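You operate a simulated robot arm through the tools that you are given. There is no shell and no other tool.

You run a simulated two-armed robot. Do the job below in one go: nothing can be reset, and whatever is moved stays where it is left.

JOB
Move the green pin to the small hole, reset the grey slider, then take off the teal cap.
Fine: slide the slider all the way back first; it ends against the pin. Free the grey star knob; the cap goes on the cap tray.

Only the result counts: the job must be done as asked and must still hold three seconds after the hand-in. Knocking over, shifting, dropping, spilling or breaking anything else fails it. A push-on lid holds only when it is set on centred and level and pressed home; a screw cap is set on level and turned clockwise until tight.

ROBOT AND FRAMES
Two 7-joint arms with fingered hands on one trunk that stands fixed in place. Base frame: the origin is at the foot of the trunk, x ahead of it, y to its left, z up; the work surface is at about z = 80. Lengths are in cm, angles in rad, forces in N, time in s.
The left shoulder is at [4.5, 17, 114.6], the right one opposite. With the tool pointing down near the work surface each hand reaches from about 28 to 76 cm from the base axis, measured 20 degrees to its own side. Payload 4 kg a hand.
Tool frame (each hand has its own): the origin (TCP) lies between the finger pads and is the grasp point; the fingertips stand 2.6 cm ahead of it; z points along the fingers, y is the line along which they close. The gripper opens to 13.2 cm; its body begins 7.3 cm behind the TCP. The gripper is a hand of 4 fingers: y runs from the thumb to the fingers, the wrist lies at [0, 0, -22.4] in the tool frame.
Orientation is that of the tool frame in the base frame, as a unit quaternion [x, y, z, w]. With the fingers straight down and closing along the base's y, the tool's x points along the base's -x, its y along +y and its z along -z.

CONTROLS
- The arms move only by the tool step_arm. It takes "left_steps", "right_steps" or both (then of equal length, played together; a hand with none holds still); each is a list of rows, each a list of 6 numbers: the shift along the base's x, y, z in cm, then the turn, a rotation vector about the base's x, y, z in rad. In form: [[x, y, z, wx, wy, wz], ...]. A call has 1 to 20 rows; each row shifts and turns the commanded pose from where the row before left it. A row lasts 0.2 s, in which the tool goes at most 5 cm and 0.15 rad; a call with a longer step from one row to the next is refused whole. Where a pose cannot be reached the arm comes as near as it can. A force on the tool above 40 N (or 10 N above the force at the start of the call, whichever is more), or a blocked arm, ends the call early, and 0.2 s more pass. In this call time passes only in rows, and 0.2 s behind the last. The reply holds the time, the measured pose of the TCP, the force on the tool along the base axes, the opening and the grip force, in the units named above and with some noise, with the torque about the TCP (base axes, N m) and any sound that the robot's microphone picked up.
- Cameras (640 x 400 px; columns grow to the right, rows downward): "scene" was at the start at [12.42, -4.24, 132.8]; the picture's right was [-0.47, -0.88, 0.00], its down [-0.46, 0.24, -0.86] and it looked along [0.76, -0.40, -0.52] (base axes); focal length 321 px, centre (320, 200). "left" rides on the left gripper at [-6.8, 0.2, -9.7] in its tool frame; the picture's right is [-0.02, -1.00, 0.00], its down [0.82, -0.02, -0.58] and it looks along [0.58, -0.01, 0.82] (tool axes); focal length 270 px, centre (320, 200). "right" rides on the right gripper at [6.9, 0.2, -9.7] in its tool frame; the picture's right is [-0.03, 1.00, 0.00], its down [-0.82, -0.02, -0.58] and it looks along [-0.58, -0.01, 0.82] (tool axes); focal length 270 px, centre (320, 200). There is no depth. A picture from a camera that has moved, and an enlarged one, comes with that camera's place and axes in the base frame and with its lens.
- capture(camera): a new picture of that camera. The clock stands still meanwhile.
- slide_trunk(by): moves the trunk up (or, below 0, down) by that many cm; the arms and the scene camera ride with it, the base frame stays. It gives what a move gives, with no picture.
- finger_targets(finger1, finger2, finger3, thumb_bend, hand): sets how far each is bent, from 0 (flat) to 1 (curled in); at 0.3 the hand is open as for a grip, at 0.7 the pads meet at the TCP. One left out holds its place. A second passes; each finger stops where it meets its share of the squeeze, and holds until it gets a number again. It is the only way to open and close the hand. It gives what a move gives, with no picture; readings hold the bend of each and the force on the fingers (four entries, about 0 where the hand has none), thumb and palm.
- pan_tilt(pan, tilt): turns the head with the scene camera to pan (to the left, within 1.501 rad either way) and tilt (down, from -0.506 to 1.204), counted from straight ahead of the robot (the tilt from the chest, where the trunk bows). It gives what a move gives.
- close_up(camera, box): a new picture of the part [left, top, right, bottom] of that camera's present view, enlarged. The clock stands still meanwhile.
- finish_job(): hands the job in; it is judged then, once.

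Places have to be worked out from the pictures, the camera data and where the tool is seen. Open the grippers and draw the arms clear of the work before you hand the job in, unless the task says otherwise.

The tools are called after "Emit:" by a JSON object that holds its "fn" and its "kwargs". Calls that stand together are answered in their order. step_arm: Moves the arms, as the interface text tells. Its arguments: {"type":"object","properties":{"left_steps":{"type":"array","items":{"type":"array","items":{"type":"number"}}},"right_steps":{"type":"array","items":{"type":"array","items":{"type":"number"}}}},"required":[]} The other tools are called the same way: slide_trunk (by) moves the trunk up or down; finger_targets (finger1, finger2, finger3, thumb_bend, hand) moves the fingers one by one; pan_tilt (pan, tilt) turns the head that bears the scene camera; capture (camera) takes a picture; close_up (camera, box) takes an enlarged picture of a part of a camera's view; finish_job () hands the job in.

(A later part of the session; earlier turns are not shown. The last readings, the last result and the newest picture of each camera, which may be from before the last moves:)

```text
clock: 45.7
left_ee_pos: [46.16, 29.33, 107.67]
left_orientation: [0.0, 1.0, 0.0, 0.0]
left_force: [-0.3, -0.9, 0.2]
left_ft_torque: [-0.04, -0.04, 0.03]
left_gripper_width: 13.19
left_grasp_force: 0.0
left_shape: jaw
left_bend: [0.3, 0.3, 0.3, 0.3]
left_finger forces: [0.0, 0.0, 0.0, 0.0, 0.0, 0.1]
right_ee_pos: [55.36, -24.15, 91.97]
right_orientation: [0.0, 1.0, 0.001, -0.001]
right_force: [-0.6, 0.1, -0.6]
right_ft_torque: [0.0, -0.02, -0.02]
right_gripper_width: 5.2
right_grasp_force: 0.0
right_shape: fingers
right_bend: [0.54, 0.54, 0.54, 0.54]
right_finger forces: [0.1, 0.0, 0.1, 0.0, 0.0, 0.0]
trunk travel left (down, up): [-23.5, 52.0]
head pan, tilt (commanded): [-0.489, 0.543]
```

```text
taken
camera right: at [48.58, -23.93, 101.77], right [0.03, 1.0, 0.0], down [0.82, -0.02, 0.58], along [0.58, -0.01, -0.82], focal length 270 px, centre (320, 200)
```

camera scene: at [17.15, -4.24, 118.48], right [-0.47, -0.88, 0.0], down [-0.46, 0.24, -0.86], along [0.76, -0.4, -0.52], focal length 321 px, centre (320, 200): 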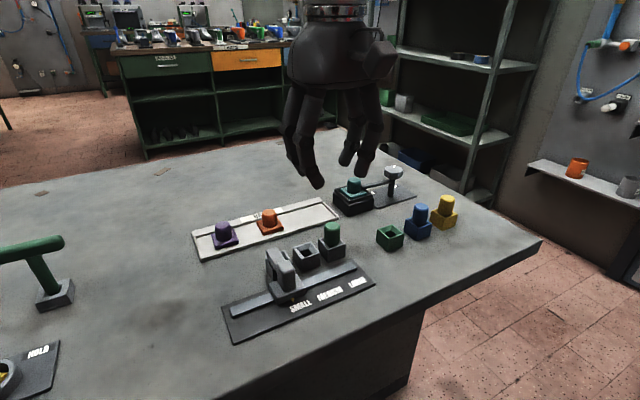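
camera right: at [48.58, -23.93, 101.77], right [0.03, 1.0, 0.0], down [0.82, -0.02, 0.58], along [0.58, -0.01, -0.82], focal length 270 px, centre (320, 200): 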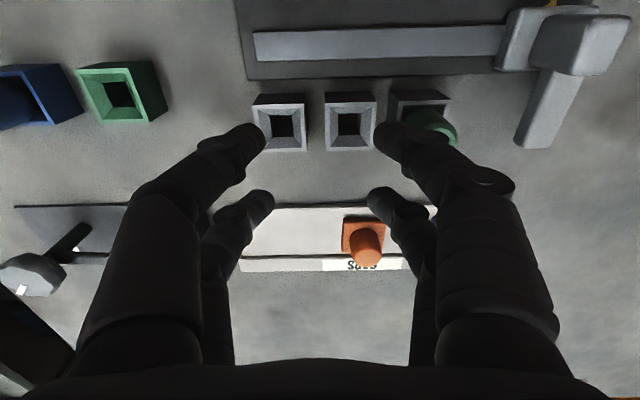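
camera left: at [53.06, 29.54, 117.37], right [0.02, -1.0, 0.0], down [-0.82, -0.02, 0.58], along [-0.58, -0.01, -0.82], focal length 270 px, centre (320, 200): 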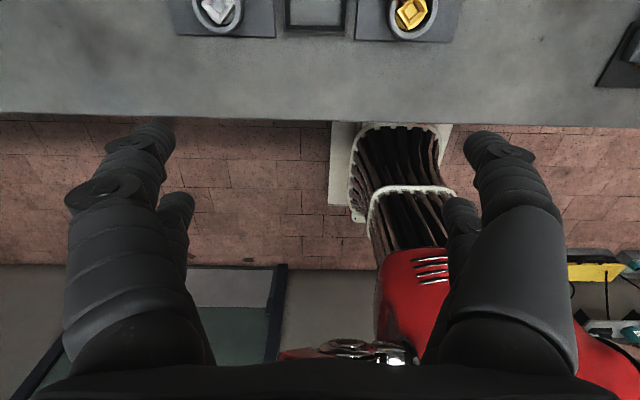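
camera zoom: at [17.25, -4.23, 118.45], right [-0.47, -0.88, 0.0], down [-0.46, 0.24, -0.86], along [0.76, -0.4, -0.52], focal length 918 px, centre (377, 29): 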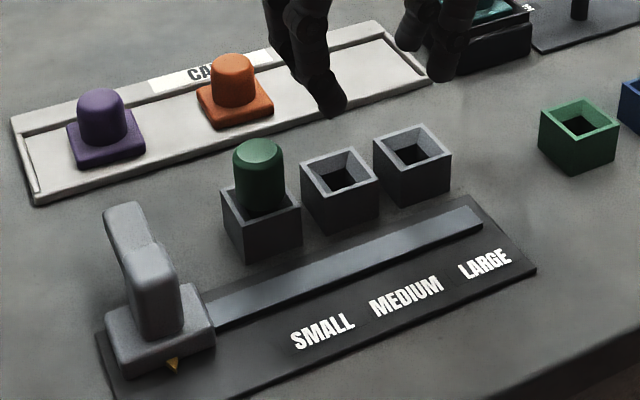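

The pin stands in SMALL at the same height as before (top ≈ 86.7). Next I go back over the slider post to bring it right against the pin.

Emit:
{"fn": "step_arm", "kwargs": {"right_steps": [[-1.72, 3.4, 0.4, 0, 0, 0], [-1.72, 3.5, 0.3, 0, 0, 0], [-1.72, 3.5, 0, 0, 0, 0], [-1.7, 3.4, 0, 0, 0, 0], [0, 0, 0, 0, 0, 0]]}}

Emit:
{"fn": "capture", "kwargs": {"camera": "right"}}

Emit:
{"fn": "close_up", "kwargs": {"camera": "scene", "box": [200, 190, 380, 350]}}

```text
clock: 46.9
left_ee_pos: [46.14, 29.41, 107.73]
left_orientation: [0.0, 1.0, 0.0, 0.0]
left_force: [0.6, -0.1, 0.2]
left_ft_torque: [0.01, 0.02, 0.01]
left_gripper_width: 13.18
left_grasp_force: 0.0
left_shape: jaw
left_bend: [0.3, 0.3, 0.3, 0.3]
left_finger forces: [0.1, 0.0, 0.0, 0.1, 0.0, 0.0]
right_ee_pos: [49.27, -11.53, 92.66]
right_orientation: [0.0, 1.0, 0.0, 0.001]
right_force: [0.6, -1.0, -0.3]
right_ft_torque: [0.01, 0.02, 0.02]
right_gripper_width: 5.23
right_grasp_force: 0.1
right_shape: fingers
right_bend: [0.54, 0.54, 0.54, 0.54]
right_finger forces: [0.1, 0.0, 0.0, 0.0, 0.0, 0.0]
right hand out of reach, approached as far as the arm can: row 4
trunk travel left (down, up): [-23.5, 52.0]
head pan, tilt (commanded): [-0.489, 0.543]
```

```text
taken
camera right: at [42.47, -11.17, 102.39], right [0.03, 1.0, 0.0], down [0.82, -0.02, 0.58], along [0.58, -0.02, -0.82], focal length 270 px, centre (320, 200)
```

right: 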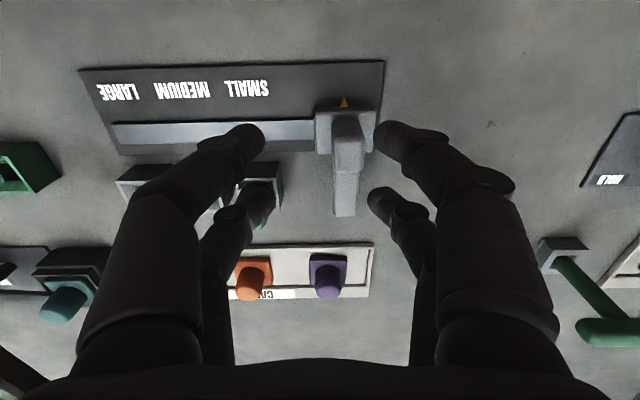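

```text
2.50 times, centred on (290, 270) of scene
camera zoom: at [17.22, -4.23, 118.46], right [-0.47, -0.88, 0.0], down [-0.46, 0.24, -0.86], along [0.76, -0.4, -0.52], focal length 803 px, centre (395, 25)
```

zoom: 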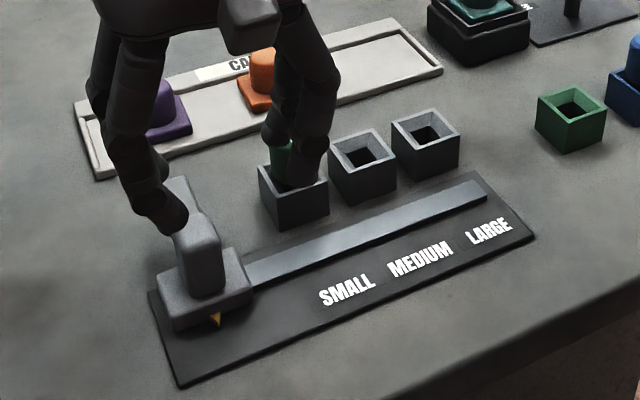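

At this height the reach stops at y ≈ -11.5, so the leading finger would land on the post. I open fingers 1 and 2 wider, then descend with a small shift back in x.

Emit:
{"fn": "finger_targets", "kwargs": {"hand": "right", "finger1": 0.42, "finger2": 0.42}}

Emit:
{"fn": "step_arm", "kwargs": {"right_steps": [[-0.3, 0, -1.2, 0, 0, 0], [-0.3, 0, -1.2, 0, 0, 0], [0, 0, -0.8, 0, 0, 0], [0, 0, 0, 0, 0, 0]]}}

Emit:
{"fn": "capture", "kwargs": {"camera": "right"}}

Emit:
{"fn": "close_up", "kwargs": {"camera": "scene", "box": [200, 190, 380, 350]}}

```text
clock: 47.9
left_ee_pos: [46.14, 29.26, 107.79]
left_orientation: [0.001, 1.0, 0.0, 0.0]
left_force: [0.0, 0.0, 0.7]
left_ft_torque: [-0.02, -0.04, -0.04]
left_gripper_width: 13.2
left_grasp_force: 0.0
left_shape: jaw
left_bend: [0.3, 0.3, 0.3, 0.3]
left_finger forces: [0.0, 0.0, 0.0, 0.0, 0.1, 0.0]
right_ee_pos: [49.28, -11.37, 92.64]
right_orientation: [-0.001, 1.0, 0.0, -0.001]
right_force: [0.2, 0.5, 0.0]
right_ft_torque: [-0.03, 0.01, -0.01]
right_gripper_width: 7.21
right_grasp_force: 0.1
right_shape: fingers
right_bend: [0.42, 0.42, 0.54, 0.54]
right_finger forces: [0.0, 0.0, 0.0, 0.0, 0.0, 0.0]
trunk travel left (down, up): [-23.5, 52.0]
head pan, tilt (commanded): [-0.489, 0.543]
```

```text
clock: 48.9
left_ee_pos: [46.09, 29.32, 107.79]
left_orientation: [-0.001, 1.0, 0.0, 0.001]
left_force: [-0.3, -0.7, 0.6]
left_ft_torque: [0.03, 0.0, -0.02]
left_gripper_width: 13.2
left_grasp_force: 0.1
left_shape: jaw
left_bend: [0.3, 0.3, 0.3, 0.3]
left_finger forces: [0.0, 0.0, 0.0, 0.0, 0.0, 0.0]
right_ee_pos: [48.57, -11.36, 89.4]
right_orientation: [0.0, 1.0, 0.0, 0.0]
right_force: [0.0, 0.8, 0.0]
right_ft_torque: [0.0, 0.0, 0.0]
right_gripper_width: 7.22
right_grasp_force: 0.1
right_shape: fingers
right_bend: [0.42, 0.42, 0.54, 0.54]
right_finger forces: [0.0, 0.1, 0.0, 0.1, 0.1, 0.1]
trunk travel left (down, up): [-23.5, 52.0]
head pan, tilt (commanded): [-0.489, 0.543]
```

```text
taken
camera right: at [41.85, -11.13, 99.1], right [0.03, 1.0, 0.0], down [0.82, -0.02, 0.58], along [0.58, -0.01, -0.82], focal length 270 px, centre (320, 200)
```

right: 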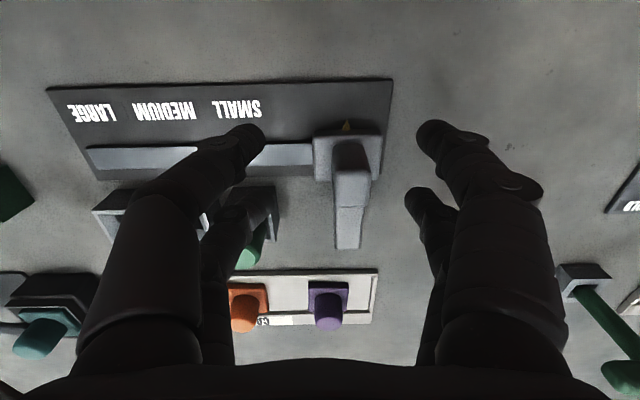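

```text
2.50 times, centred on (290, 270) of scene
camera zoom: at [17.21, -4.23, 118.46], right [-0.47, -0.88, 0.0], down [-0.46, 0.24, -0.86], along [0.76, -0.4, -0.52], focal length 803 px, centre (395, 25)
```

zoom: 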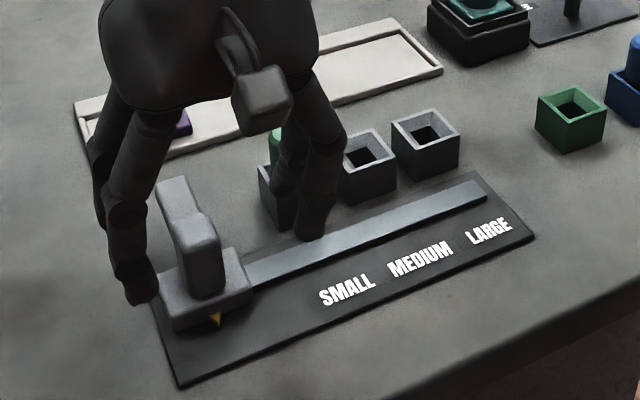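

Clear on both sides. I lower to 86.1, bring fingers 1–2 up to the post, and push right in 0.3 cm steps.

Emit:
{"fn": "step_arm", "kwargs": {"right_steps": [[0, 0, -1.2, 0, 0, 0], [0, 0, -1.2, 0, 0, 0], [0, 0, -0.9, 0, 0, 0], [0, 0, 0, 0, 0, 0]]}}

Emit:
{"fn": "finger_targets", "kwargs": {"hand": "right", "finger1": 0.56, "finger2": 0.56}}

Emit:
{"fn": "step_arm", "kwargs": {"right_steps": [[0, -0.3, 0, 0, 0, 0], [0, -0.3, 0, 0, 0, 0], [0, -0.3, 0, 0, 0, 0], [0, -0.3, 0, 0, 0, 0], [0, -0.3, 0, 0, 0, 0], [0, -0.3, 0, 0, 0, 0], [0, -0.3, 0, 0, 0, 0], [0, -0.3, 0, 0, 0, 0], [0, 0, 0, 0, 0, 0]]}}

Emit:
{"fn": "capture", "kwargs": {"camera": "right"}}

Emit:
{"fn": "close_up", "kwargs": {"camera": "scene", "box": [200, 190, 380, 350]}}

```text
clock: 49.9
left_ee_pos: [46.1, 29.26, 107.83]
left_orientation: [0.0, 1.0, 0.0, -0.001]
left_force: [-0.6, -0.5, 0.0]
left_ft_torque: [0.01, 0.0, 0.01]
left_gripper_width: 13.17
left_grasp_force: 0.1
left_shape: jaw
left_bend: [0.3, 0.3, 0.3, 0.3]
left_finger forces: [0.0, 0.0, 0.1, 0.0, 0.1, 0.1]
right_ee_pos: [48.6, -11.41, 86.17]
right_orientation: [0.0, 1.0, 0.0, 0.0]
right_force: [-0.8, 0.1, 0.4]
right_ft_torque: [-0.01, -0.01, 0.01]
right_gripper_width: 7.22
right_grasp_force: 0.1
right_shape: fingers
right_bend: [0.42, 0.42, 0.54, 0.54]
right_finger forces: [0.0, 0.0, 0.1, 0.0, 0.1, 0.1]
trunk travel left (down, up): [-23.5, 52.0]
head pan, tilt (commanded): [-0.489, 0.543]
```

```text
clock: 50.9
left_ee_pos: [46.02, 29.32, 107.75]
left_orientation: [0.0, 1.0, 0.0, 0.001]
left_force: [0.3, -0.3, 0.2]
left_ft_torque: [-0.02, 0.03, 0.0]
left_gripper_width: 13.19
left_grasp_force: 0.1
left_shape: jaw
left_bend: [0.3, 0.3, 0.3, 0.3]
left_finger forces: [0.0, 0.0, 0.0, 0.0, 0.0, 0.0]
right_ee_pos: [48.62, -11.42, 86.07]
right_orientation: [0.0, 1.0, 0.0, -0.001]
right_force: [-0.4, 2.0, -1.0]
right_ft_torque: [0.08, 0.03, 0.04]
right_gripper_width: 4.93
right_grasp_force: 1.9
right_shape: fingers
right_bend: [0.56, 0.53, 0.54, 0.54]
right_finger forces: [0.1, 1.9, 0.0, 0.0, 0.0, 0.1]
trunk travel left (down, up): [-23.5, 52.0]
head pan, tilt (commanded): [-0.489, 0.543]
```

```text
clock: 52.9
left_ee_pos: [46.12, 29.36, 107.86]
left_orientation: [0.0, 1.0, 0.0, 0.001]
left_force: [-0.6, -0.2, 0.4]
left_ft_torque: [0.02, 0.01, 0.05]
left_gripper_width: 13.21
left_grasp_force: 0.0
left_shape: jaw
left_bend: [0.3, 0.3, 0.3, 0.3]
left_finger forces: [0.1, 0.1, 0.0, 0.0, 0.0, 0.0]
right_ee_pos: [48.55, -13.82, 86.25]
right_orientation: [0.0, 1.0, 0.0, -0.001]
right_force: [0.4, 1.6, -0.8]
right_ft_torque: [-0.01, 0.03, 0.02]
right_gripper_width: 4.93
right_grasp_force: 0.7
right_shape: fingers
right_bend: [0.56, 0.53, 0.54, 0.54]
right_finger forces: [0.0, 1.8, 0.1, 0.0, 0.0, 0.0]
trunk travel left (down, up): [-23.5, 52.0]
head pan, tilt (commanded): [-0.489, 0.543]
```

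```text
taken
camera right: at [41.83, -13.47, 95.92], right [0.03, 1.0, 0.0], down [0.82, -0.02, 0.58], along [0.58, -0.01, -0.82], focal length 270 px, centre (320, 200)
```

right: 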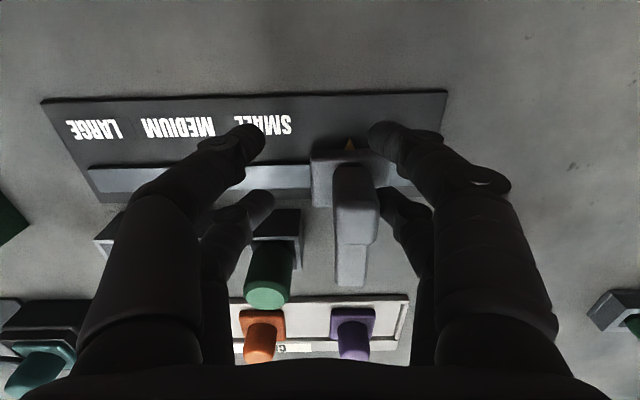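

```text
2.50 times, centred on (290, 270) of scene
camera zoom: at [17.23, -4.22, 118.46], right [-0.47, -0.88, 0.0], down [-0.46, 0.24, -0.86], along [0.76, -0.4, -0.52], focal length 803 px, centre (395, 25)
```

zoom: 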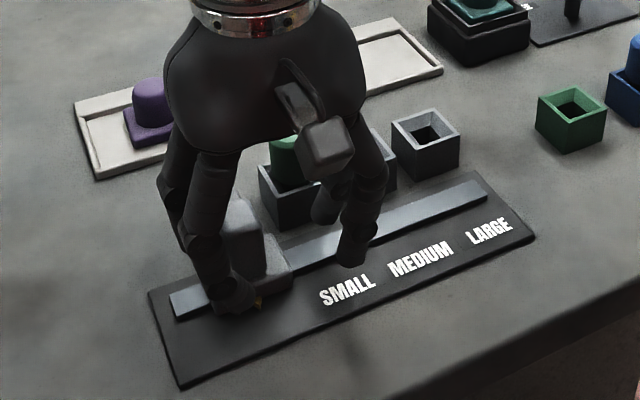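

The slider is moving right with about 2 N; I estimate 2.5 cm left to the pin. I continue with small steps.

Emit:
{"fn": "step_arm", "kwargs": {"right_steps": [[0, -0.25, 0, 0, 0, 0], [0, -0.25, 0, 0, 0, 0], [0, -0.25, 0, 0, 0, 0], [0, -0.25, 0, 0, 0, 0], [0, -0.25, 0, 0, 0, 0], [0, -0.25, 0, 0, 0, 0], [0, -0.25, 0, 0, 0, 0], [0, 0, 0, 0, 0, 0]]}}

Emit:
{"fn": "capture", "kwargs": {"camera": "right"}}

Emit:
{"fn": "close_up", "kwargs": {"camera": "right", "box": [220, 140, 400, 320]}}

```text
clock: 54.7
left_ee_pos: [46.03, 29.35, 107.7]
left_orientation: [0.0, 1.0, 0.0, 0.001]
left_force: [-0.2, -0.9, 0.1]
left_ft_torque: [0.01, -0.03, -0.02]
left_gripper_width: 13.2
left_grasp_force: 0.0
left_shape: jaw
left_bend: [0.3, 0.3, 0.3, 0.3]
left_finger forces: [0.1, 0.0, 0.1, 0.1, 0.0, 0.0]
right_ee_pos: [48.58, -15.51, 86.29]
right_orientation: [0.0, 1.0, 0.0, 0.0]
right_force: [0.0, 1.8, -0.7]
right_ft_torque: [-0.01, 0.03, 0.05]
right_gripper_width: 4.94
right_grasp_force: 1.0
right_shape: fingers
right_bend: [0.56, 0.53, 0.54, 0.54]
right_finger forces: [0.1, 1.9, 0.1, 0.0, 0.1, 0.1]
trunk travel left (down, up): [-23.5, 52.0]
head pan, tilt (commanded): [-0.489, 0.543]
```

```text
taken
camera right: at [41.84, -15.28, 95.97], right [0.03, 1.0, 0.0], down [0.82, -0.02, 0.58], along [0.58, -0.01, -0.82], focal length 270 px, centre (320, 200)
```

right: 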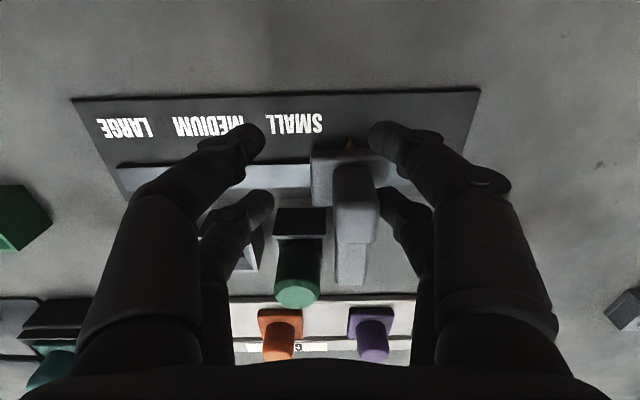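

```text
2.22 times, centred on (310, 230) of right
camera zoom: at [41.84, -15.28, 95.97], right [0.03, 1.0, 0.0], down [0.82, -0.02, 0.58], along [0.58, -0.01, -0.82], focal length 601 px, centre (342, 133)
```

zoom: 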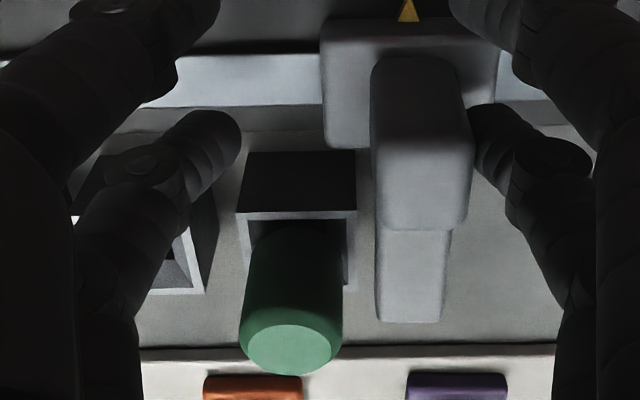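

About 0.9 cm of gap remains between the slider's arm and the pin. I close it in 0.2 cm steps, watching finger2's force for contact.

Emit:
{"fn": "step_arm", "kwargs": {"right_steps": [[0, -0.2, 0, 0, 0, 0], [0, -0.2, 0, 0, 0, 0], [0, -0.2, 0, 0, 0, 0], [0, -0.2, 0, 0, 0, 0], [0, 0, 0, 0, 0, 0]]}}

Emit:
{"fn": "close_up", "kwargs": {"camera": "right", "box": [220, 140, 400, 320]}}

```text
clock: 55.9
left_ee_pos: [46.11, 29.26, 107.79]
left_orientation: [0.0, 1.0, 0.0, 0.0]
left_force: [0.5, 0.0, 0.0]
left_ft_torque: [-0.03, -0.01, 0.0]
left_gripper_width: 13.21
left_grasp_force: 0.1
left_shape: jaw
left_bend: [0.3, 0.3, 0.3, 0.3]
left_finger forces: [0.0, 0.0, 0.0, 0.1, 0.1, 0.1]
right_ee_pos: [48.56, -16.34, 86.35]
right_orientation: [0.0, 1.0, 0.0, -0.001]
right_force: [0.0, 1.9, 0.5]
right_ft_torque: [0.05, 0.01, -0.01]
right_gripper_width: 4.92
right_grasp_force: 0.3
right_shape: fingers
right_bend: [0.56, 0.53, 0.54, 0.54]
right_finger forces: [0.1, 1.8, 0.1, 0.1, 0.0, 0.0]
trunk travel left (down, up): [-23.5, 52.0]
head pan, tilt (commanded): [-0.489, 0.543]
```

```text
2.22 times, centred on (310, 230) of right
camera zoom: at [41.83, -16.03, 95.96], right [0.03, 1.0, 0.0], down [0.82, -0.02, 0.58], along [0.58, -0.01, -0.82], focal length 601 px, centre (342, 133)
```

zoom: 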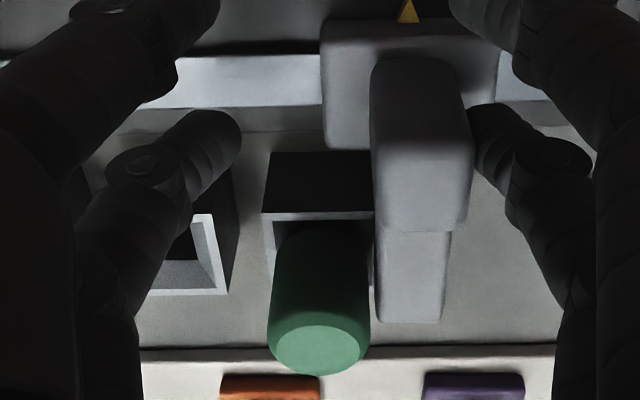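

Almost touching. I go on in 0.1 cm steps until the force rises.

Emit:
{"fn": "step_arm", "kwargs": {"right_steps": [[0, -0.1, 0, 0, 0, 0], [0, -0.1, 0, 0, 0, 0], [0, -0.1, 0, 0, 0, 0], [0, -0.1, 0, 0, 0, 0], [0, 0, 0, 0, 0, 0]]}}

Emit:
{"fn": "close_up", "kwargs": {"camera": "right", "box": [220, 140, 400, 320]}}

```text
clock: 57.1
left_ee_pos: [46.06, 29.37, 107.76]
left_orientation: [0.0, 1.0, 0.0, 0.0]
left_force: [-0.2, 0.1, -0.3]
left_ft_torque: [0.0, 0.0, -0.02]
left_gripper_width: 13.17
left_grasp_force: 0.1
left_shape: jaw
left_bend: [0.3, 0.3, 0.3, 0.3]
left_finger forces: [0.0, 0.0, 0.0, 0.0, 0.0, 0.0]
right_ee_pos: [48.56, -16.73, 86.27]
right_orientation: [0.0, 1.0, 0.0, -0.001]
right_force: [0.7, 2.8, 0.0]
right_ft_torque: [0.05, -0.01, 0.06]
right_gripper_width: 4.93
right_grasp_force: 1.7
right_shape: fingers
right_bend: [0.56, 0.53, 0.54, 0.54]
right_finger forces: [0.1, 2.5, 0.0, 0.0, 0.0, 0.1]
trunk travel left (down, up): [-23.5, 52.0]
head pan, tilt (commanded): [-0.489, 0.543]
```

```text
2.22 times, centred on (310, 230) of right
camera zoom: at [41.83, -16.46, 95.98], right [0.03, 1.0, 0.0], down [0.82, -0.02, 0.58], along [0.58, -0.01, -0.82], focal length 601 px, centre (342, 133)
```

zoom: 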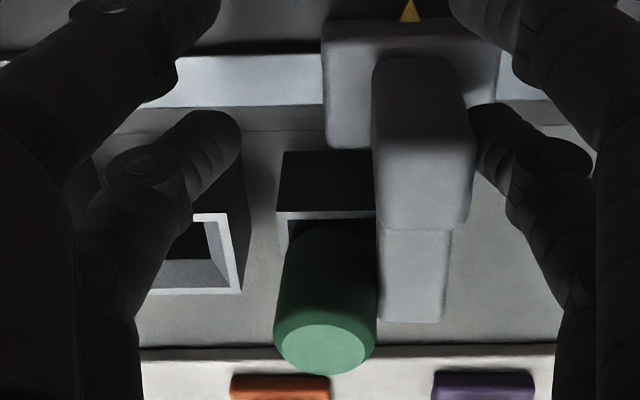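

Force has started to rise (2.5 N) and the arm meets the pin in the picture. I press a touch more to seat the contact, keeping it gentle.

Emit:
{"fn": "step_arm", "kwargs": {"right_steps": [[0, -0.1, 0, 0, 0, 0], [0, -0.1, 0, 0, 0, 0], [0, -0.1, 0, 0, 0, 0], [0, 0, 0, 0, 0, 0]]}}

Emit:
{"fn": "close_up", "kwargs": {"camera": "right", "box": [220, 140, 400, 320]}}

Emit:
{"fn": "close_up", "kwargs": {"camera": "scene", "box": [240, 220, 360, 320]}}

```text
clock: 58.1
left_ee_pos: [46.1, 29.39, 107.68]
left_orientation: [-0.001, 1.0, 0.0, 0.0]
left_force: [0.3, 0.1, -0.4]
left_ft_torque: [0.03, 0.04, 0.01]
left_gripper_width: 13.19
left_grasp_force: 0.0
left_shape: jaw
left_bend: [0.3, 0.3, 0.3, 0.3]
left_finger forces: [0.1, 0.0, 0.0, 0.0, 0.0, 0.1]
right_ee_pos: [48.53, -17.01, 86.22]
right_orientation: [0.001, 1.0, 0.0, -0.001]
right_force: [0.5, 4.5, 0.4]
right_ft_torque: [0.07, -0.04, 0.02]
right_gripper_width: 4.96
right_grasp_force: 2.0
right_shape: fingers
right_bend: [0.56, 0.52, 0.54, 0.54]
right_finger forces: [0.0, 3.6, 0.1, 0.1, 0.0, 0.2]
trunk travel left (down, up): [-23.5, 52.0]
head pan, tilt (commanded): [-0.489, 0.543]
```

```text
2.22 times, centred on (310, 230) of right
camera zoom: at [41.78, -16.7, 95.97], right [0.03, 1.0, 0.0], down [0.82, -0.02, 0.58], along [0.58, -0.01, -0.82], focal length 601 px, centre (342, 133)
```

zoom: 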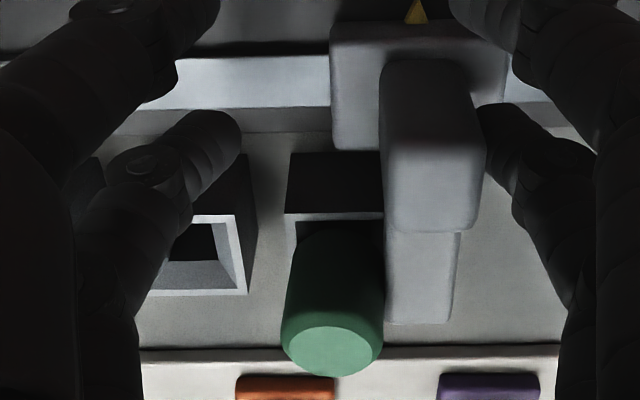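

```text
4.00 times, centred on (300, 270) of scene
camera zoom: at [17.23, -4.2, 118.46], right [-0.47, -0.88, 0.0], down [-0.46, 0.24, -0.86], along [0.76, -0.4, -0.52], focal length 1285 px, centre (400, -80)
```

zoom: 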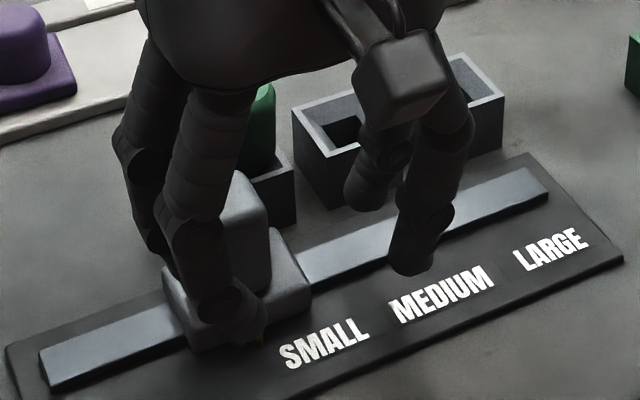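

The slider stalls against the pin at 3.6 N. I back the finger off by ~0.8 cm, open, lift straight up and check the result.

Emit:
{"fn": "step_arm", "kwargs": {"right_steps": [[0, 0.4, 0, 0, 0, 0], [0, 0.5, 0, 0, 0, 0], [0, 0, 0, 0, 0, 0]]}}

Emit:
{"fn": "finger_targets", "kwargs": {"hand": "right", "finger1": 0.48, "finger2": 0.48}}

Emit:
{"fn": "step_arm", "kwargs": {"right_steps": [[0, 0, 1.5, 0, 0, 0], [0, 0, 2.5, 0, 0, 0], [0, 0, 3, 0, 0, 0], [0, -3, 3, 0, 0, 0], [0, -4, 2, 0, 0, 0], [0, -4, 0, 0, 0, 0], [0, -4, 0, 0, 0, 0], [0, 0, 0, 0, 0, 0]]}}

Emit:
{"fn": "close_up", "kwargs": {"camera": "scene", "box": [210, 190, 380, 330]}}

Emit:
{"fn": "capture", "kwargs": {"camera": "right"}}

```text
clock: 58.9
left_ee_pos: [46.17, 29.32, 107.82]
left_orientation: [0.0, 1.0, 0.0, -0.001]
left_force: [-0.5, -0.2, -0.1]
left_ft_torque: [0.03, 0.02, -0.01]
left_gripper_width: 13.2
left_grasp_force: 0.1
left_shape: jaw
left_bend: [0.3, 0.3, 0.3, 0.3]
left_finger forces: [0.0, 0.0, 0.0, 0.1, 0.1, 0.1]
right_ee_pos: [48.59, -16.16, 86.21]
right_orientation: [0.001, 1.0, 0.0, -0.001]
right_force: [0.1, 0.9, 0.3]
right_ft_torque: [0.0, -0.03, -0.03]
right_gripper_width: 4.92
right_grasp_force: 0.1
right_shape: fingers
right_bend: [0.56, 0.56, 0.54, 0.54]
right_finger forces: [0.0, 0.1, 0.0, 0.0, 0.0, 0.0]
trunk travel left (down, up): [-23.5, 52.0]
head pan, tilt (commanded): [-0.489, 0.543]
```

```text
clock: 59.9
left_ee_pos: [46.11, 29.41, 107.87]
left_orientation: [0.0, 1.0, 0.001, 0.0]
left_force: [-0.5, 0.5, -0.3]
left_ft_torque: [0.0, 0.01, 0.01]
left_gripper_width: 13.23
left_grasp_force: 0.0
left_shape: jaw
left_bend: [0.3, 0.3, 0.3, 0.3]
left_finger forces: [0.0, 0.0, 0.0, 0.0, 0.0, 0.0]
right_ee_pos: [48.65, -16.16, 86.29]
right_orientation: [0.0, 1.0, 0.0, 0.0]
right_force: [-0.8, -0.5, -0.3]
right_ft_torque: [-0.06, 0.01, -0.01]
right_gripper_width: 6.21
right_grasp_force: 0.2
right_shape: fingers
right_bend: [0.48, 0.48, 0.54, 0.54]
right_finger forces: [0.0, 0.0, 0.1, 0.0, 0.1, 0.1]
trunk travel left (down, up): [-23.5, 52.0]
head pan, tilt (commanded): [-0.489, 0.543]
```

```text
clock: 61.7
left_ee_pos: [46.16, 29.41, 107.78]
left_orientation: [-0.001, 1.0, -0.001, 0.0]
left_force: [0.6, 0.1, 0.1]
left_ft_torque: [0.03, 0.0, 0.01]
left_gripper_width: 13.17
left_grasp_force: 0.1
left_shape: jaw
left_bend: [0.3, 0.3, 0.3, 0.3]
left_finger forces: [0.0, 0.0, 0.0, 0.0, 0.1, 0.0]
right_ee_pos: [48.74, -31.23, 98.38]
right_orientation: [0.001, 1.0, 0.0, -0.001]
right_force: [0.2, -0.5, 0.1]
right_ft_torque: [0.0, 0.0, 0.0]
right_gripper_width: 6.2
right_grasp_force: 0.0
right_shape: fingers
right_bend: [0.48, 0.48, 0.54, 0.54]
right_finger forces: [0.0, 0.1, 0.0, 0.0, 0.0, 0.1]
trunk travel left (down, up): [-23.5, 52.0]
head pan, tilt (commanded): [-0.489, 0.543]
```

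```text
2.86 times, centred on (295, 260) of scene
camera zoom: at [17.22, -4.23, 118.46], right [-0.47, -0.88, 0.0], down [-0.46, 0.24, -0.86], along [0.76, -0.4, -0.52], focal length 918 px, centre (391, 29)
```

zoom: 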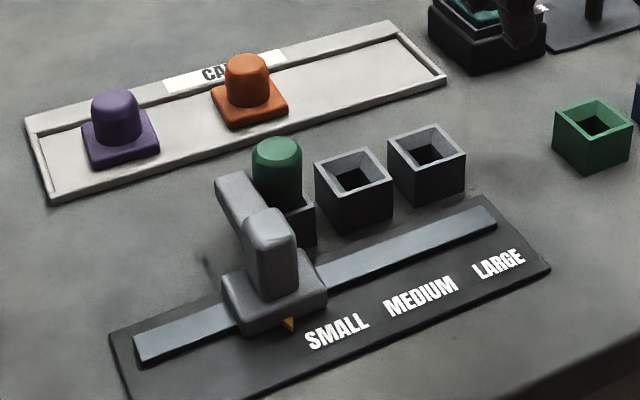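

```text
taken
camera right: at [41.98, -30.98, 108.11], right [0.03, 1.0, 0.0], down [0.82, -0.02, 0.58], along [0.58, -0.01, -0.82], focal length 270 px, centre (320, 200)
```

right: 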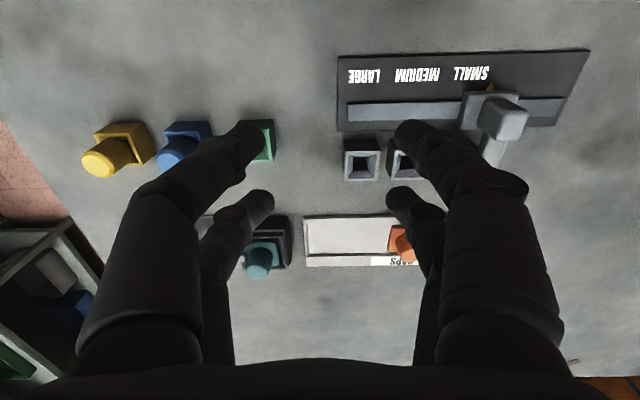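

The slider is resting against the pin in SMALL, in the same relation it had in LARGE. Now I move to the star knob, taking the right hand high over there for a close look.

Emit:
{"fn": "step_arm", "kwargs": {"right_steps": [[2.2, -3.2, 1.0, 0, 0, 0], [2.2, -3.2, 1.0, 0, 0, 0], [2.2, -3.2, 1.0, 0, 0, 0], [2.2, -3.2, 0.5, 0, 0, 0], [2.2, -3.2, 0, 0, 0, 0], [0, 0, 0, 0, 0, 0]]}}

Emit:
{"fn": "finger_targets", "kwargs": {"hand": "right", "finger1": 0.42, "finger2": 0.42, "finger3": 0.42, "thumb_bend": 0.42}}

Emit:
{"fn": "capture", "kwargs": {"camera": "right"}}

Emit:
{"fn": "close_up", "kwargs": {"camera": "scene", "box": [300, 130, 480, 260]}}

```text
clock: 63.1
left_ee_pos: [46.08, 29.43, 107.81]
left_orientation: [0.001, 1.0, 0.0, 0.0]
left_force: [0.1, 0.1, 0.8]
left_ft_torque: [-0.03, 0.01, -0.01]
left_gripper_width: 13.17
left_grasp_force: 0.1
left_shape: jaw
left_bend: [0.3, 0.3, 0.3, 0.3]
left_finger forces: [0.0, 0.0, 0.0, 0.0, 0.0, 0.0]
right_ee_pos: [59.6, -47.04, 102.01]
right_orientation: [0.0, 1.0, 0.0, 0.0]
right_force: [-0.5, 0.0, 0.5]
right_ft_torque: [-0.03, -0.02, 0.01]
right_gripper_width: 6.2
right_grasp_force: 0.0
right_shape: fingers
right_bend: [0.48, 0.48, 0.54, 0.54]
right_finger forces: [0.1, 0.0, 0.0, 0.0, 0.0, 0.1]
trunk travel left (down, up): [-23.5, 52.0]
head pan, tilt (commanded): [-0.489, 0.543]
```

```text
clock: 64.1
left_ee_pos: [46.07, 29.24, 107.7]
left_orientation: [0.0, 1.0, 0.0, -0.001]
left_force: [0.2, -0.6, -0.5]
left_ft_torque: [-0.01, 0.03, 0.01]
left_gripper_width: 13.2
left_grasp_force: 0.1
left_shape: jaw
left_bend: [0.3, 0.3, 0.3, 0.3]
left_finger forces: [0.1, 0.1, 0.0, 0.0, 0.0, 0.0]
right_ee_pos: [59.7, -47.02, 101.97]
right_orientation: [0.0, 1.0, 0.0, -0.001]
right_force: [-0.5, 0.3, 0.6]
right_ft_torque: [-0.02, 0.04, 0.02]
right_gripper_width: 9.26
right_grasp_force: 0.0
right_shape: fingers
right_bend: [0.42, 0.42, 0.42, 0.42]
right_finger forces: [0.0, 0.0, 0.0, 0.0, 0.0, 0.0]
trunk travel left (down, up): [-23.5, 52.0]
head pan, tilt (commanded): [-0.489, 0.543]
```

```text
taken
camera right: at [52.92, -46.77, 111.63], right [0.03, 1.0, 0.0], down [0.82, -0.02, 0.58], along [0.58, -0.01, -0.82], focal length 270 px, centre (320, 200)
```

right: 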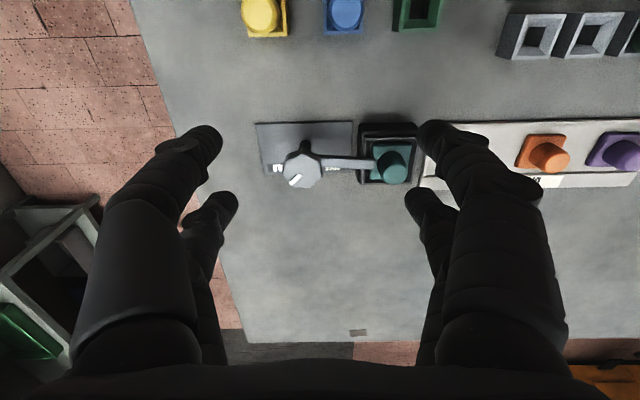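

```text
3.08 times, centred on (390, 195) of scene
camera zoom: at [17.22, -4.24, 118.46], right [-0.47, -0.88, 0.0], down [-0.46, 0.24, -0.86], along [0.76, -0.4, -0.52], focal length 989 px, centre (105, 215)
```

zoom: 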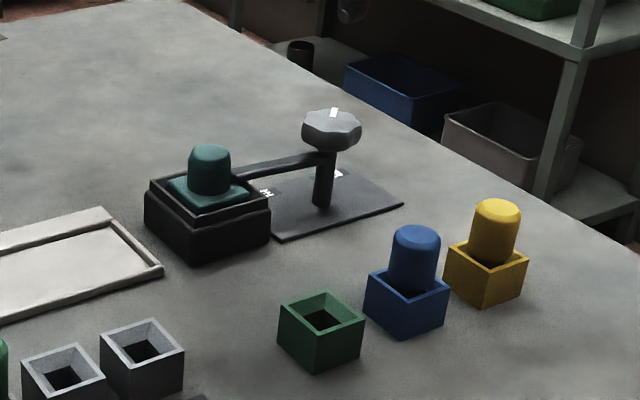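

I zoom in on the knob from both cameras to fix its position and height.

Emit:
{"fn": "close_up", "kwargs": {"camera": "right", "box": [245, 105, 435, 205]}}

Emit:
{"fn": "close_up", "kwargs": {"camera": "scene", "box": [340, 155, 420, 225]}}

```text
3.37 times, centred on (340, 155) of right
camera zoom: at [52.92, -46.77, 111.63], right [0.03, 1.0, 0.0], down [0.82, -0.02, 0.58], along [0.58, -0.01, -0.82], focal length 910 px, centre (253, 352)
```

zoom: 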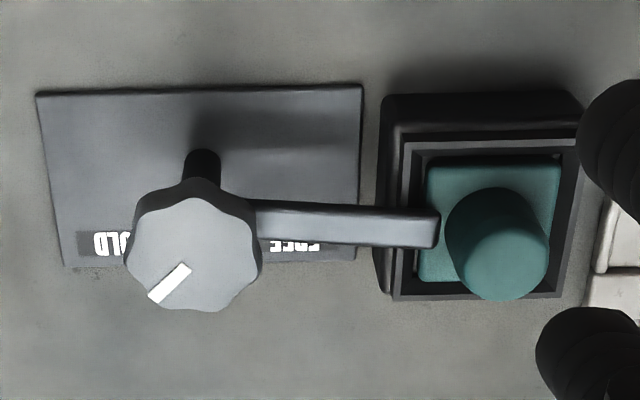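

```text
5.71 times, centred on (380, 190) of scene
camera zoom: at [17.22, -4.24, 118.46], right [-0.47, -0.88, 0.0], down [-0.46, 0.24, -0.86], along [0.76, -0.4, -0.52], focal length 1836 px, centre (-23, 257)
```

zoom: 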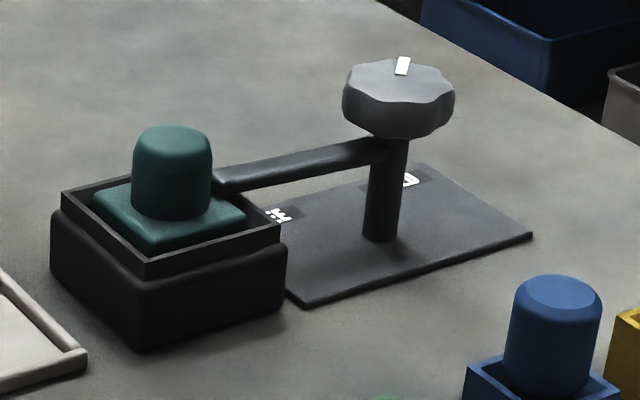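

The knob's top is at [66.25, -48.8, 87.6], about 4.3 cm wide, and its lever points almost along +y onto the cap's base. Before gripping I test in the air whether this hand can turn 90° counter-clockwise about the vertical.

Emit:
{"fn": "step_arm", "kwargs": {"right_steps": [[0.6, -0.15, 0, 0, 0, 0.15], [0.6, -0.15, 0, 0, 0, 0.15], [0.6, -0.15, 0, 0, 0, 0.15], [0.6, -0.15, 0, 0, 0, 0.15], [0.6, -0.15, 0, 0, 0, 0.15], [0.6, -0.15, 0, 0, 0, 0.15], [0.6, -0.15, 0, 0, 0, 0.15], [0.6, -0.15, 0, 0, 0, 0.15], [0.6, -0.15, 0, 0, 0, 0.15], [0.6, -0.15, 0, 0, 0, 0.15], [0.6, -0.15, 0, 0, 0, 0.1], [0, 0, 0, 0, 0, 0]]}}

Emit:
{"fn": "capture", "kwargs": {"camera": "scene"}}

```text
clock: 66.7
left_ee_pos: [46.06, 29.26, 107.88]
left_orientation: [-0.001, 1.0, 0.0, 0.001]
left_force: [-0.1, -0.6, 0.2]
left_ft_torque: [0.03, -0.01, 0.02]
left_gripper_width: 13.2
left_grasp_force: 0.0
left_shape: jaw
left_bend: [0.3, 0.3, 0.3, 0.3]
left_finger forces: [0.0, 0.0, 0.0, 0.0, 0.0, 0.0]
right_ee_pos: [66.11, -48.83, 101.64]
right_orientation: [0.717, -0.697, -0.001, 0.0]
right_force: [0.1, 0.0, 0.3]
right_ft_torque: [0.03, 0.0, -0.02]
right_gripper_width: 9.26
right_grasp_force: 0.0
right_shape: fingers
right_bend: [0.42, 0.42, 0.42, 0.42]
right_finger forces: [0.0, 0.1, 0.0, 0.0, 0.0, 0.0]
trunk travel left (down, up): [-23.5, 52.0]
head pan, tilt (commanded): [-0.489, 0.543]
```

```text
taken
camera scene: at [17.2, -4.23, 118.47], right [-0.47, -0.88, 0.0], down [-0.46, 0.24, -0.86], along [0.76, -0.4, -0.52], focal length 321 px, centre (320, 200)
```

scene: 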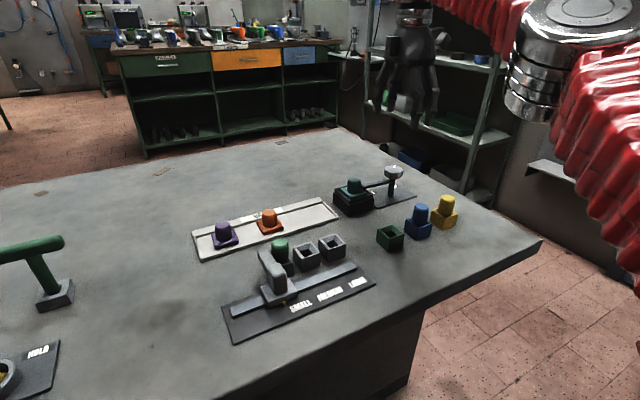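

The 90° turn is within reach. I turn back so the lever will pass between the two left-hand fingers, narrow the opening to 6.5 cm, and come down to just above the knob.

Emit:
{"fn": "step_arm", "kwargs": {"right_steps": [[0, 0, 0, 0, 0, -0.14], [0, 0, 0, 0, 0, -0.14], [0, 0, 0, 0, 0, -0.14], [0, 0, 0, 0, 0, -0.14], [0, 0, 0, 0, 0, -0.14], [0, 0, 0, 0, 0, -0.14], [0, 0, 0, 0, 0, -0.14], [0, 0, 0, 0, 0, -0.14], [0, 0, 0, 0, 0, -0.14], [0, 0, 0, 0, 0, -0.14], [0, 0, -1, 0, 0, -0.14], [0, 0, -2, 0, 0, -0.14], [0, 0, -2.5, 0, 0, 0], [0, 0, -2.5, 0, 0, 0], [0, 0, 0, 0, 0, 0]]}}

Emit:
{"fn": "finger_targets", "kwargs": {"hand": "right", "finger1": 0.5, "finger2": 0.5, "finger3": 0.5, "thumb_bend": 0.5}}

Emit:
{"fn": "capture", "kwargs": {"camera": "right"}}

Emit:
{"fn": "close_up", "kwargs": {"camera": "scene", "box": [330, 110, 450, 230]}}

```text
clock: 69.9
left_ee_pos: [46.2, 29.28, 107.83]
left_orientation: [0.0, 1.0, 0.0, 0.0]
left_force: [0.8, -0.1, -1.0]
left_ft_torque: [0.0, -0.02, -0.03]
left_gripper_width: 13.22
left_grasp_force: 0.0
left_shape: jaw
left_bend: [0.3, 0.3, 0.3, 0.3]
left_finger forces: [0.0, 0.0, 0.1, 0.0, 0.0, 0.0]
right_ee_pos: [66.11, -48.77, 93.79]
right_orientation: [0.04, 0.999, 0.001, 0.0]
right_force: [0.4, -0.2, 1.1]
right_ft_torque: [-0.01, -0.02, 0.02]
right_gripper_width: 9.26
right_grasp_force: 0.1
right_shape: fingers
right_bend: [0.42, 0.42, 0.42, 0.42]
right_finger forces: [0.0, 0.1, 0.0, 0.1, 0.0, 0.1]
trunk travel left (down, up): [-23.5, 52.0]
head pan, tilt (commanded): [-0.489, 0.543]
```

```text
clock: 70.9
left_ee_pos: [46.13, 29.22, 107.85]
left_orientation: [0.0, 1.0, 0.0, 0.0]
left_force: [0.5, -0.2, 0.8]
left_ft_torque: [0.0, 0.03, 0.02]
left_gripper_width: 13.18
left_grasp_force: 0.0
left_shape: jaw
left_bend: [0.3, 0.3, 0.3, 0.3]
left_finger forces: [0.1, 0.0, 0.0, 0.1, 0.0, 0.1]
right_ee_pos: [66.21, -48.68, 93.83]
right_orientation: [0.04, 0.999, 0.001, -0.001]
right_force: [0.8, -0.5, 0.6]
right_ft_torque: [0.0, 0.02, -0.01]
right_gripper_width: 6.67
right_grasp_force: 0.0
right_shape: fingers
right_bend: [0.5, 0.5, 0.5, 0.5]
right_finger forces: [0.2, 0.0, 0.1, 0.0, 0.0, 0.0]
trunk travel left (down, up): [-23.5, 52.0]
head pan, tilt (commanded): [-0.489, 0.543]
```

```text
taken
camera right: at [59.49, -47.93, 103.43], right [0.11, 0.99, 0.0], down [0.81, -0.09, 0.58], along [0.57, -0.06, -0.82], focal length 270 px, centre (320, 200)
```

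right: 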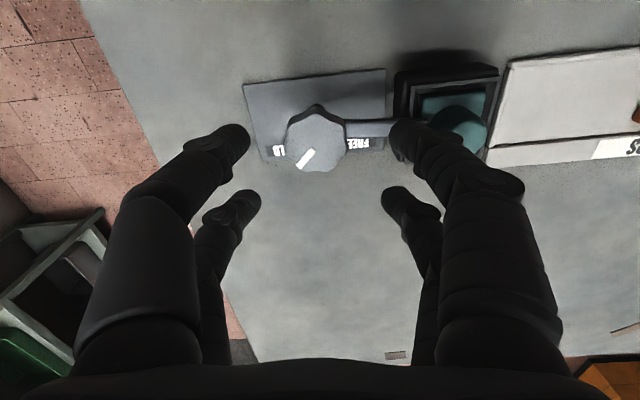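

```text
3.33 times, centred on (390, 170) of scene
camera zoom: at [17.23, -4.24, 118.46], right [-0.47, -0.88, 0.0], down [-0.46, 0.24, -0.86], along [0.76, -0.4, -0.52], focal length 1071 px, centre (87, 300)
```

zoom: 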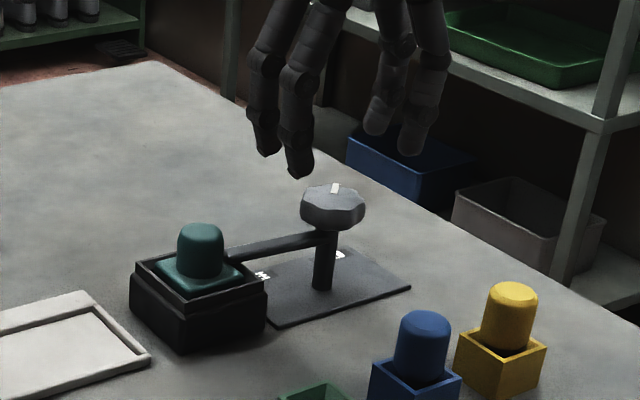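

The knob centre measures [66.27, -48.8], just 1 mm off the hand axis. I descend to 90.5 and check how the fingers sit relative to the knob and lever.

Emit:
{"fn": "step_arm", "kwargs": {"right_steps": [[0.1, -0.05, -1.2, 0, 0, 0], [0, 0, -1.2, 0, 0, 0], [0, 0, -0.9, 0, 0, 0], [0, 0, 0, 0, 0, 0]]}}

Emit:
{"fn": "capture", "kwargs": {"camera": "right"}}

Emit:
{"fn": "close_up", "kwargs": {"camera": "scene", "box": [330, 130, 440, 230]}}

```text
clock: 71.9
left_ee_pos: [46.15, 29.43, 107.66]
left_orientation: [0.0, 1.0, 0.0, 0.0]
left_force: [1.0, 0.7, -0.5]
left_ft_torque: [-0.03, -0.01, 0.02]
left_gripper_width: 13.2
left_grasp_force: 0.0
left_shape: jaw
left_bend: [0.3, 0.3, 0.3, 0.3]
left_finger forces: [0.1, 0.0, 0.1, 0.0, 0.1, 0.1]
right_ee_pos: [66.15, -48.66, 90.46]
right_orientation: [0.041, 0.999, -0.001, 0.0]
right_force: [-0.1, 0.2, 0.3]
right_ft_torque: [-0.01, 0.01, -0.02]
right_gripper_width: 6.67
right_grasp_force: 0.0
right_shape: fingers
right_bend: [0.5, 0.5, 0.5, 0.5]
right_finger forces: [0.0, 0.0, 0.0, 0.0, 0.0, 0.0]
trunk travel left (down, up): [-23.5, 52.0]
head pan, tilt (commanded): [-0.489, 0.543]
```

```text
taken
camera right: at [59.49, -47.93, 100.11], right [0.11, 0.99, 0.0], down [0.81, -0.09, 0.58], along [0.57, -0.06, -0.82], focal length 270 px, centre (320, 200)
```

right: 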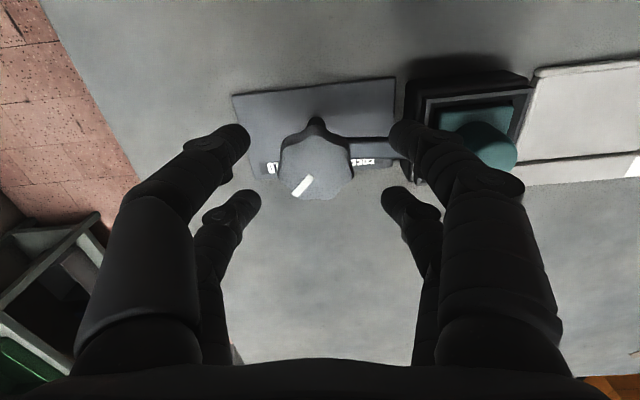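

```text
4.00 times, centred on (385, 180) of scene
camera zoom: at [17.22, -4.24, 118.46], right [-0.47, -0.88, 0.0], down [-0.46, 0.24, -0.86], along [0.76, -0.4, -0.52], focal length 1285 px, centre (60, 280)
```

zoom: 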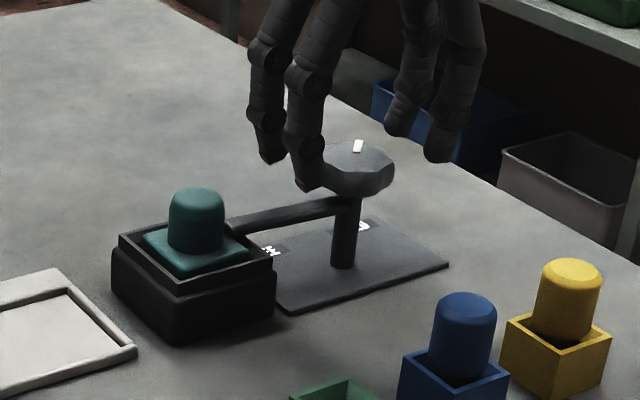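

Aligned. I lower the last 2.9 cm so the finger pads come to the knob's height.

Emit:
{"fn": "step_arm", "kwargs": {"right_steps": [[0.05, -0.05, -1.0, 0, 0, 0], [0, 0, -1.0, 0, 0, 0], [0, 0, -0.8, 0, 0, 0], [0, 0, 0, 0, 0, 0]]}}

Emit:
{"fn": "capture", "kwargs": {"camera": "right"}}

Emit:
{"fn": "close_up", "kwargs": {"camera": "scene", "box": [330, 130, 440, 230]}}

```text
clock: 72.9
left_ee_pos: [46.08, 29.35, 107.7]
left_orientation: [0.0, 1.0, 0.0, 0.0]
left_force: [0.8, -0.9, 0.4]
left_ft_torque: [0.03, 0.03, -0.01]
left_gripper_width: 13.17
left_grasp_force: 0.0
left_shape: jaw
left_bend: [0.3, 0.3, 0.3, 0.3]
left_finger forces: [0.0, 0.1, 0.1, 0.0, 0.0, 0.1]
right_ee_pos: [66.29, -48.75, 87.67]
right_orientation: [0.04, 0.999, 0.001, 0.0]
right_force: [1.1, -0.6, -0.5]
right_ft_torque: [-0.01, -0.04, 0.03]
right_gripper_width: 6.64
right_grasp_force: 0.1
right_shape: fingers
right_bend: [0.5, 0.5, 0.5, 0.5]
right_finger forces: [0.1, 0.1, 0.1, 0.0, 0.0, 0.0]
trunk travel left (down, up): [-23.5, 52.0]
head pan, tilt (commanded): [-0.489, 0.543]
```

```text
taken
camera right: at [59.57, -47.99, 97.36], right [0.11, 0.99, 0.0], down [0.81, -0.09, 0.58], along [0.57, -0.06, -0.82], focal length 270 px, centre (320, 200)
```

right: 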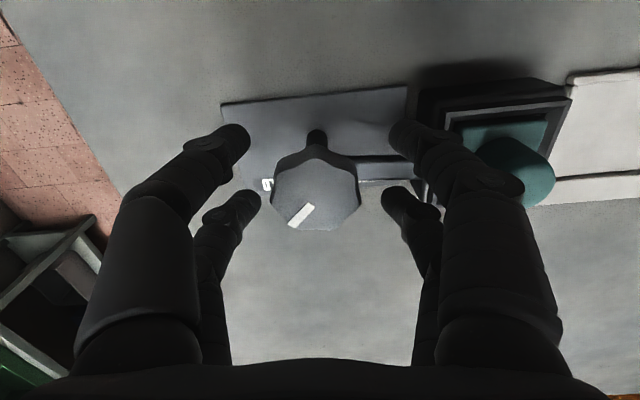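

```text
4.00 times, centred on (385, 180) of scene
camera zoom: at [17.22, -4.24, 118.46], right [-0.47, -0.88, 0.0], down [-0.46, 0.24, -0.86], along [0.76, -0.4, -0.52], focal length 1285 px, centre (60, 280)
```

zoom: 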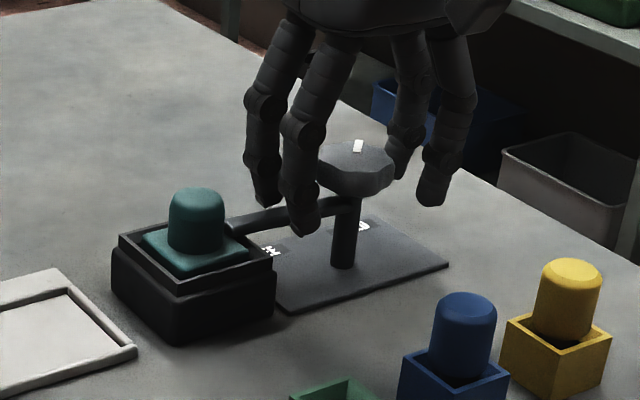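

The lever lies between the two left-side fingers. I close around the knob.

Emit:
{"fn": "finger_targets", "kwargs": {"hand": "right", "finger1": 0.64, "finger2": 0.64, "finger3": 0.64, "thumb_bend": 0.64}}

Emit:
{"fn": "capture", "kwargs": {"camera": "right"}}

```text
clock: 73.9
left_ee_pos: [46.1, 29.26, 107.73]
left_orientation: [0.0, 1.0, -0.001, 0.0]
left_force: [-0.2, -1.9, -0.5]
left_ft_torque: [0.01, 0.01, 0.04]
left_gripper_width: 13.21
left_grasp_force: 0.0
left_shape: jaw
left_bend: [0.3, 0.3, 0.3, 0.3]
left_finger forces: [0.0, 0.0, 0.0, 0.1, 0.0, 0.1]
right_ee_pos: [66.29, -48.8, 87.67]
right_orientation: [0.041, 0.999, 0.0, -0.001]
right_force: [0.1, -2.7, -1.0]
right_ft_torque: [-0.06, 0.01, 0.0]
right_gripper_width: 2.22
right_grasp_force: 2.4
right_shape: fingers
right_bend: [0.64, 0.62, 0.61, 0.63]
right_finger forces: [0.1, 1.0, 2.4, 0.1, 1.3, 0.0]
trunk travel left (down, up): [-23.5, 52.0]
head pan, tilt (commanded): [-0.489, 0.543]
```

```text
taken
camera right: at [59.58, -48.04, 97.33], right [0.11, 0.99, 0.0], down [0.81, -0.09, 0.58], along [0.57, -0.06, -0.82], focal length 270 px, centre (320, 200)
```

right: 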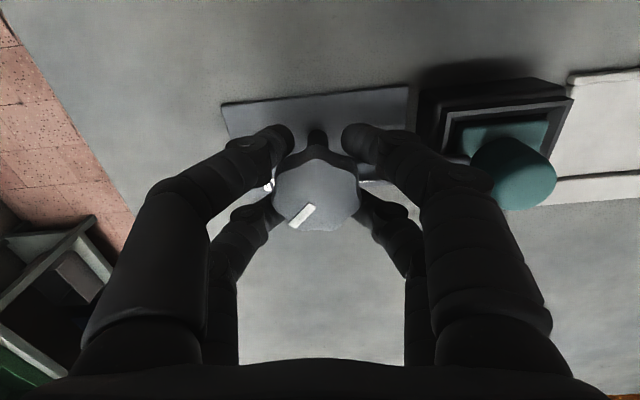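

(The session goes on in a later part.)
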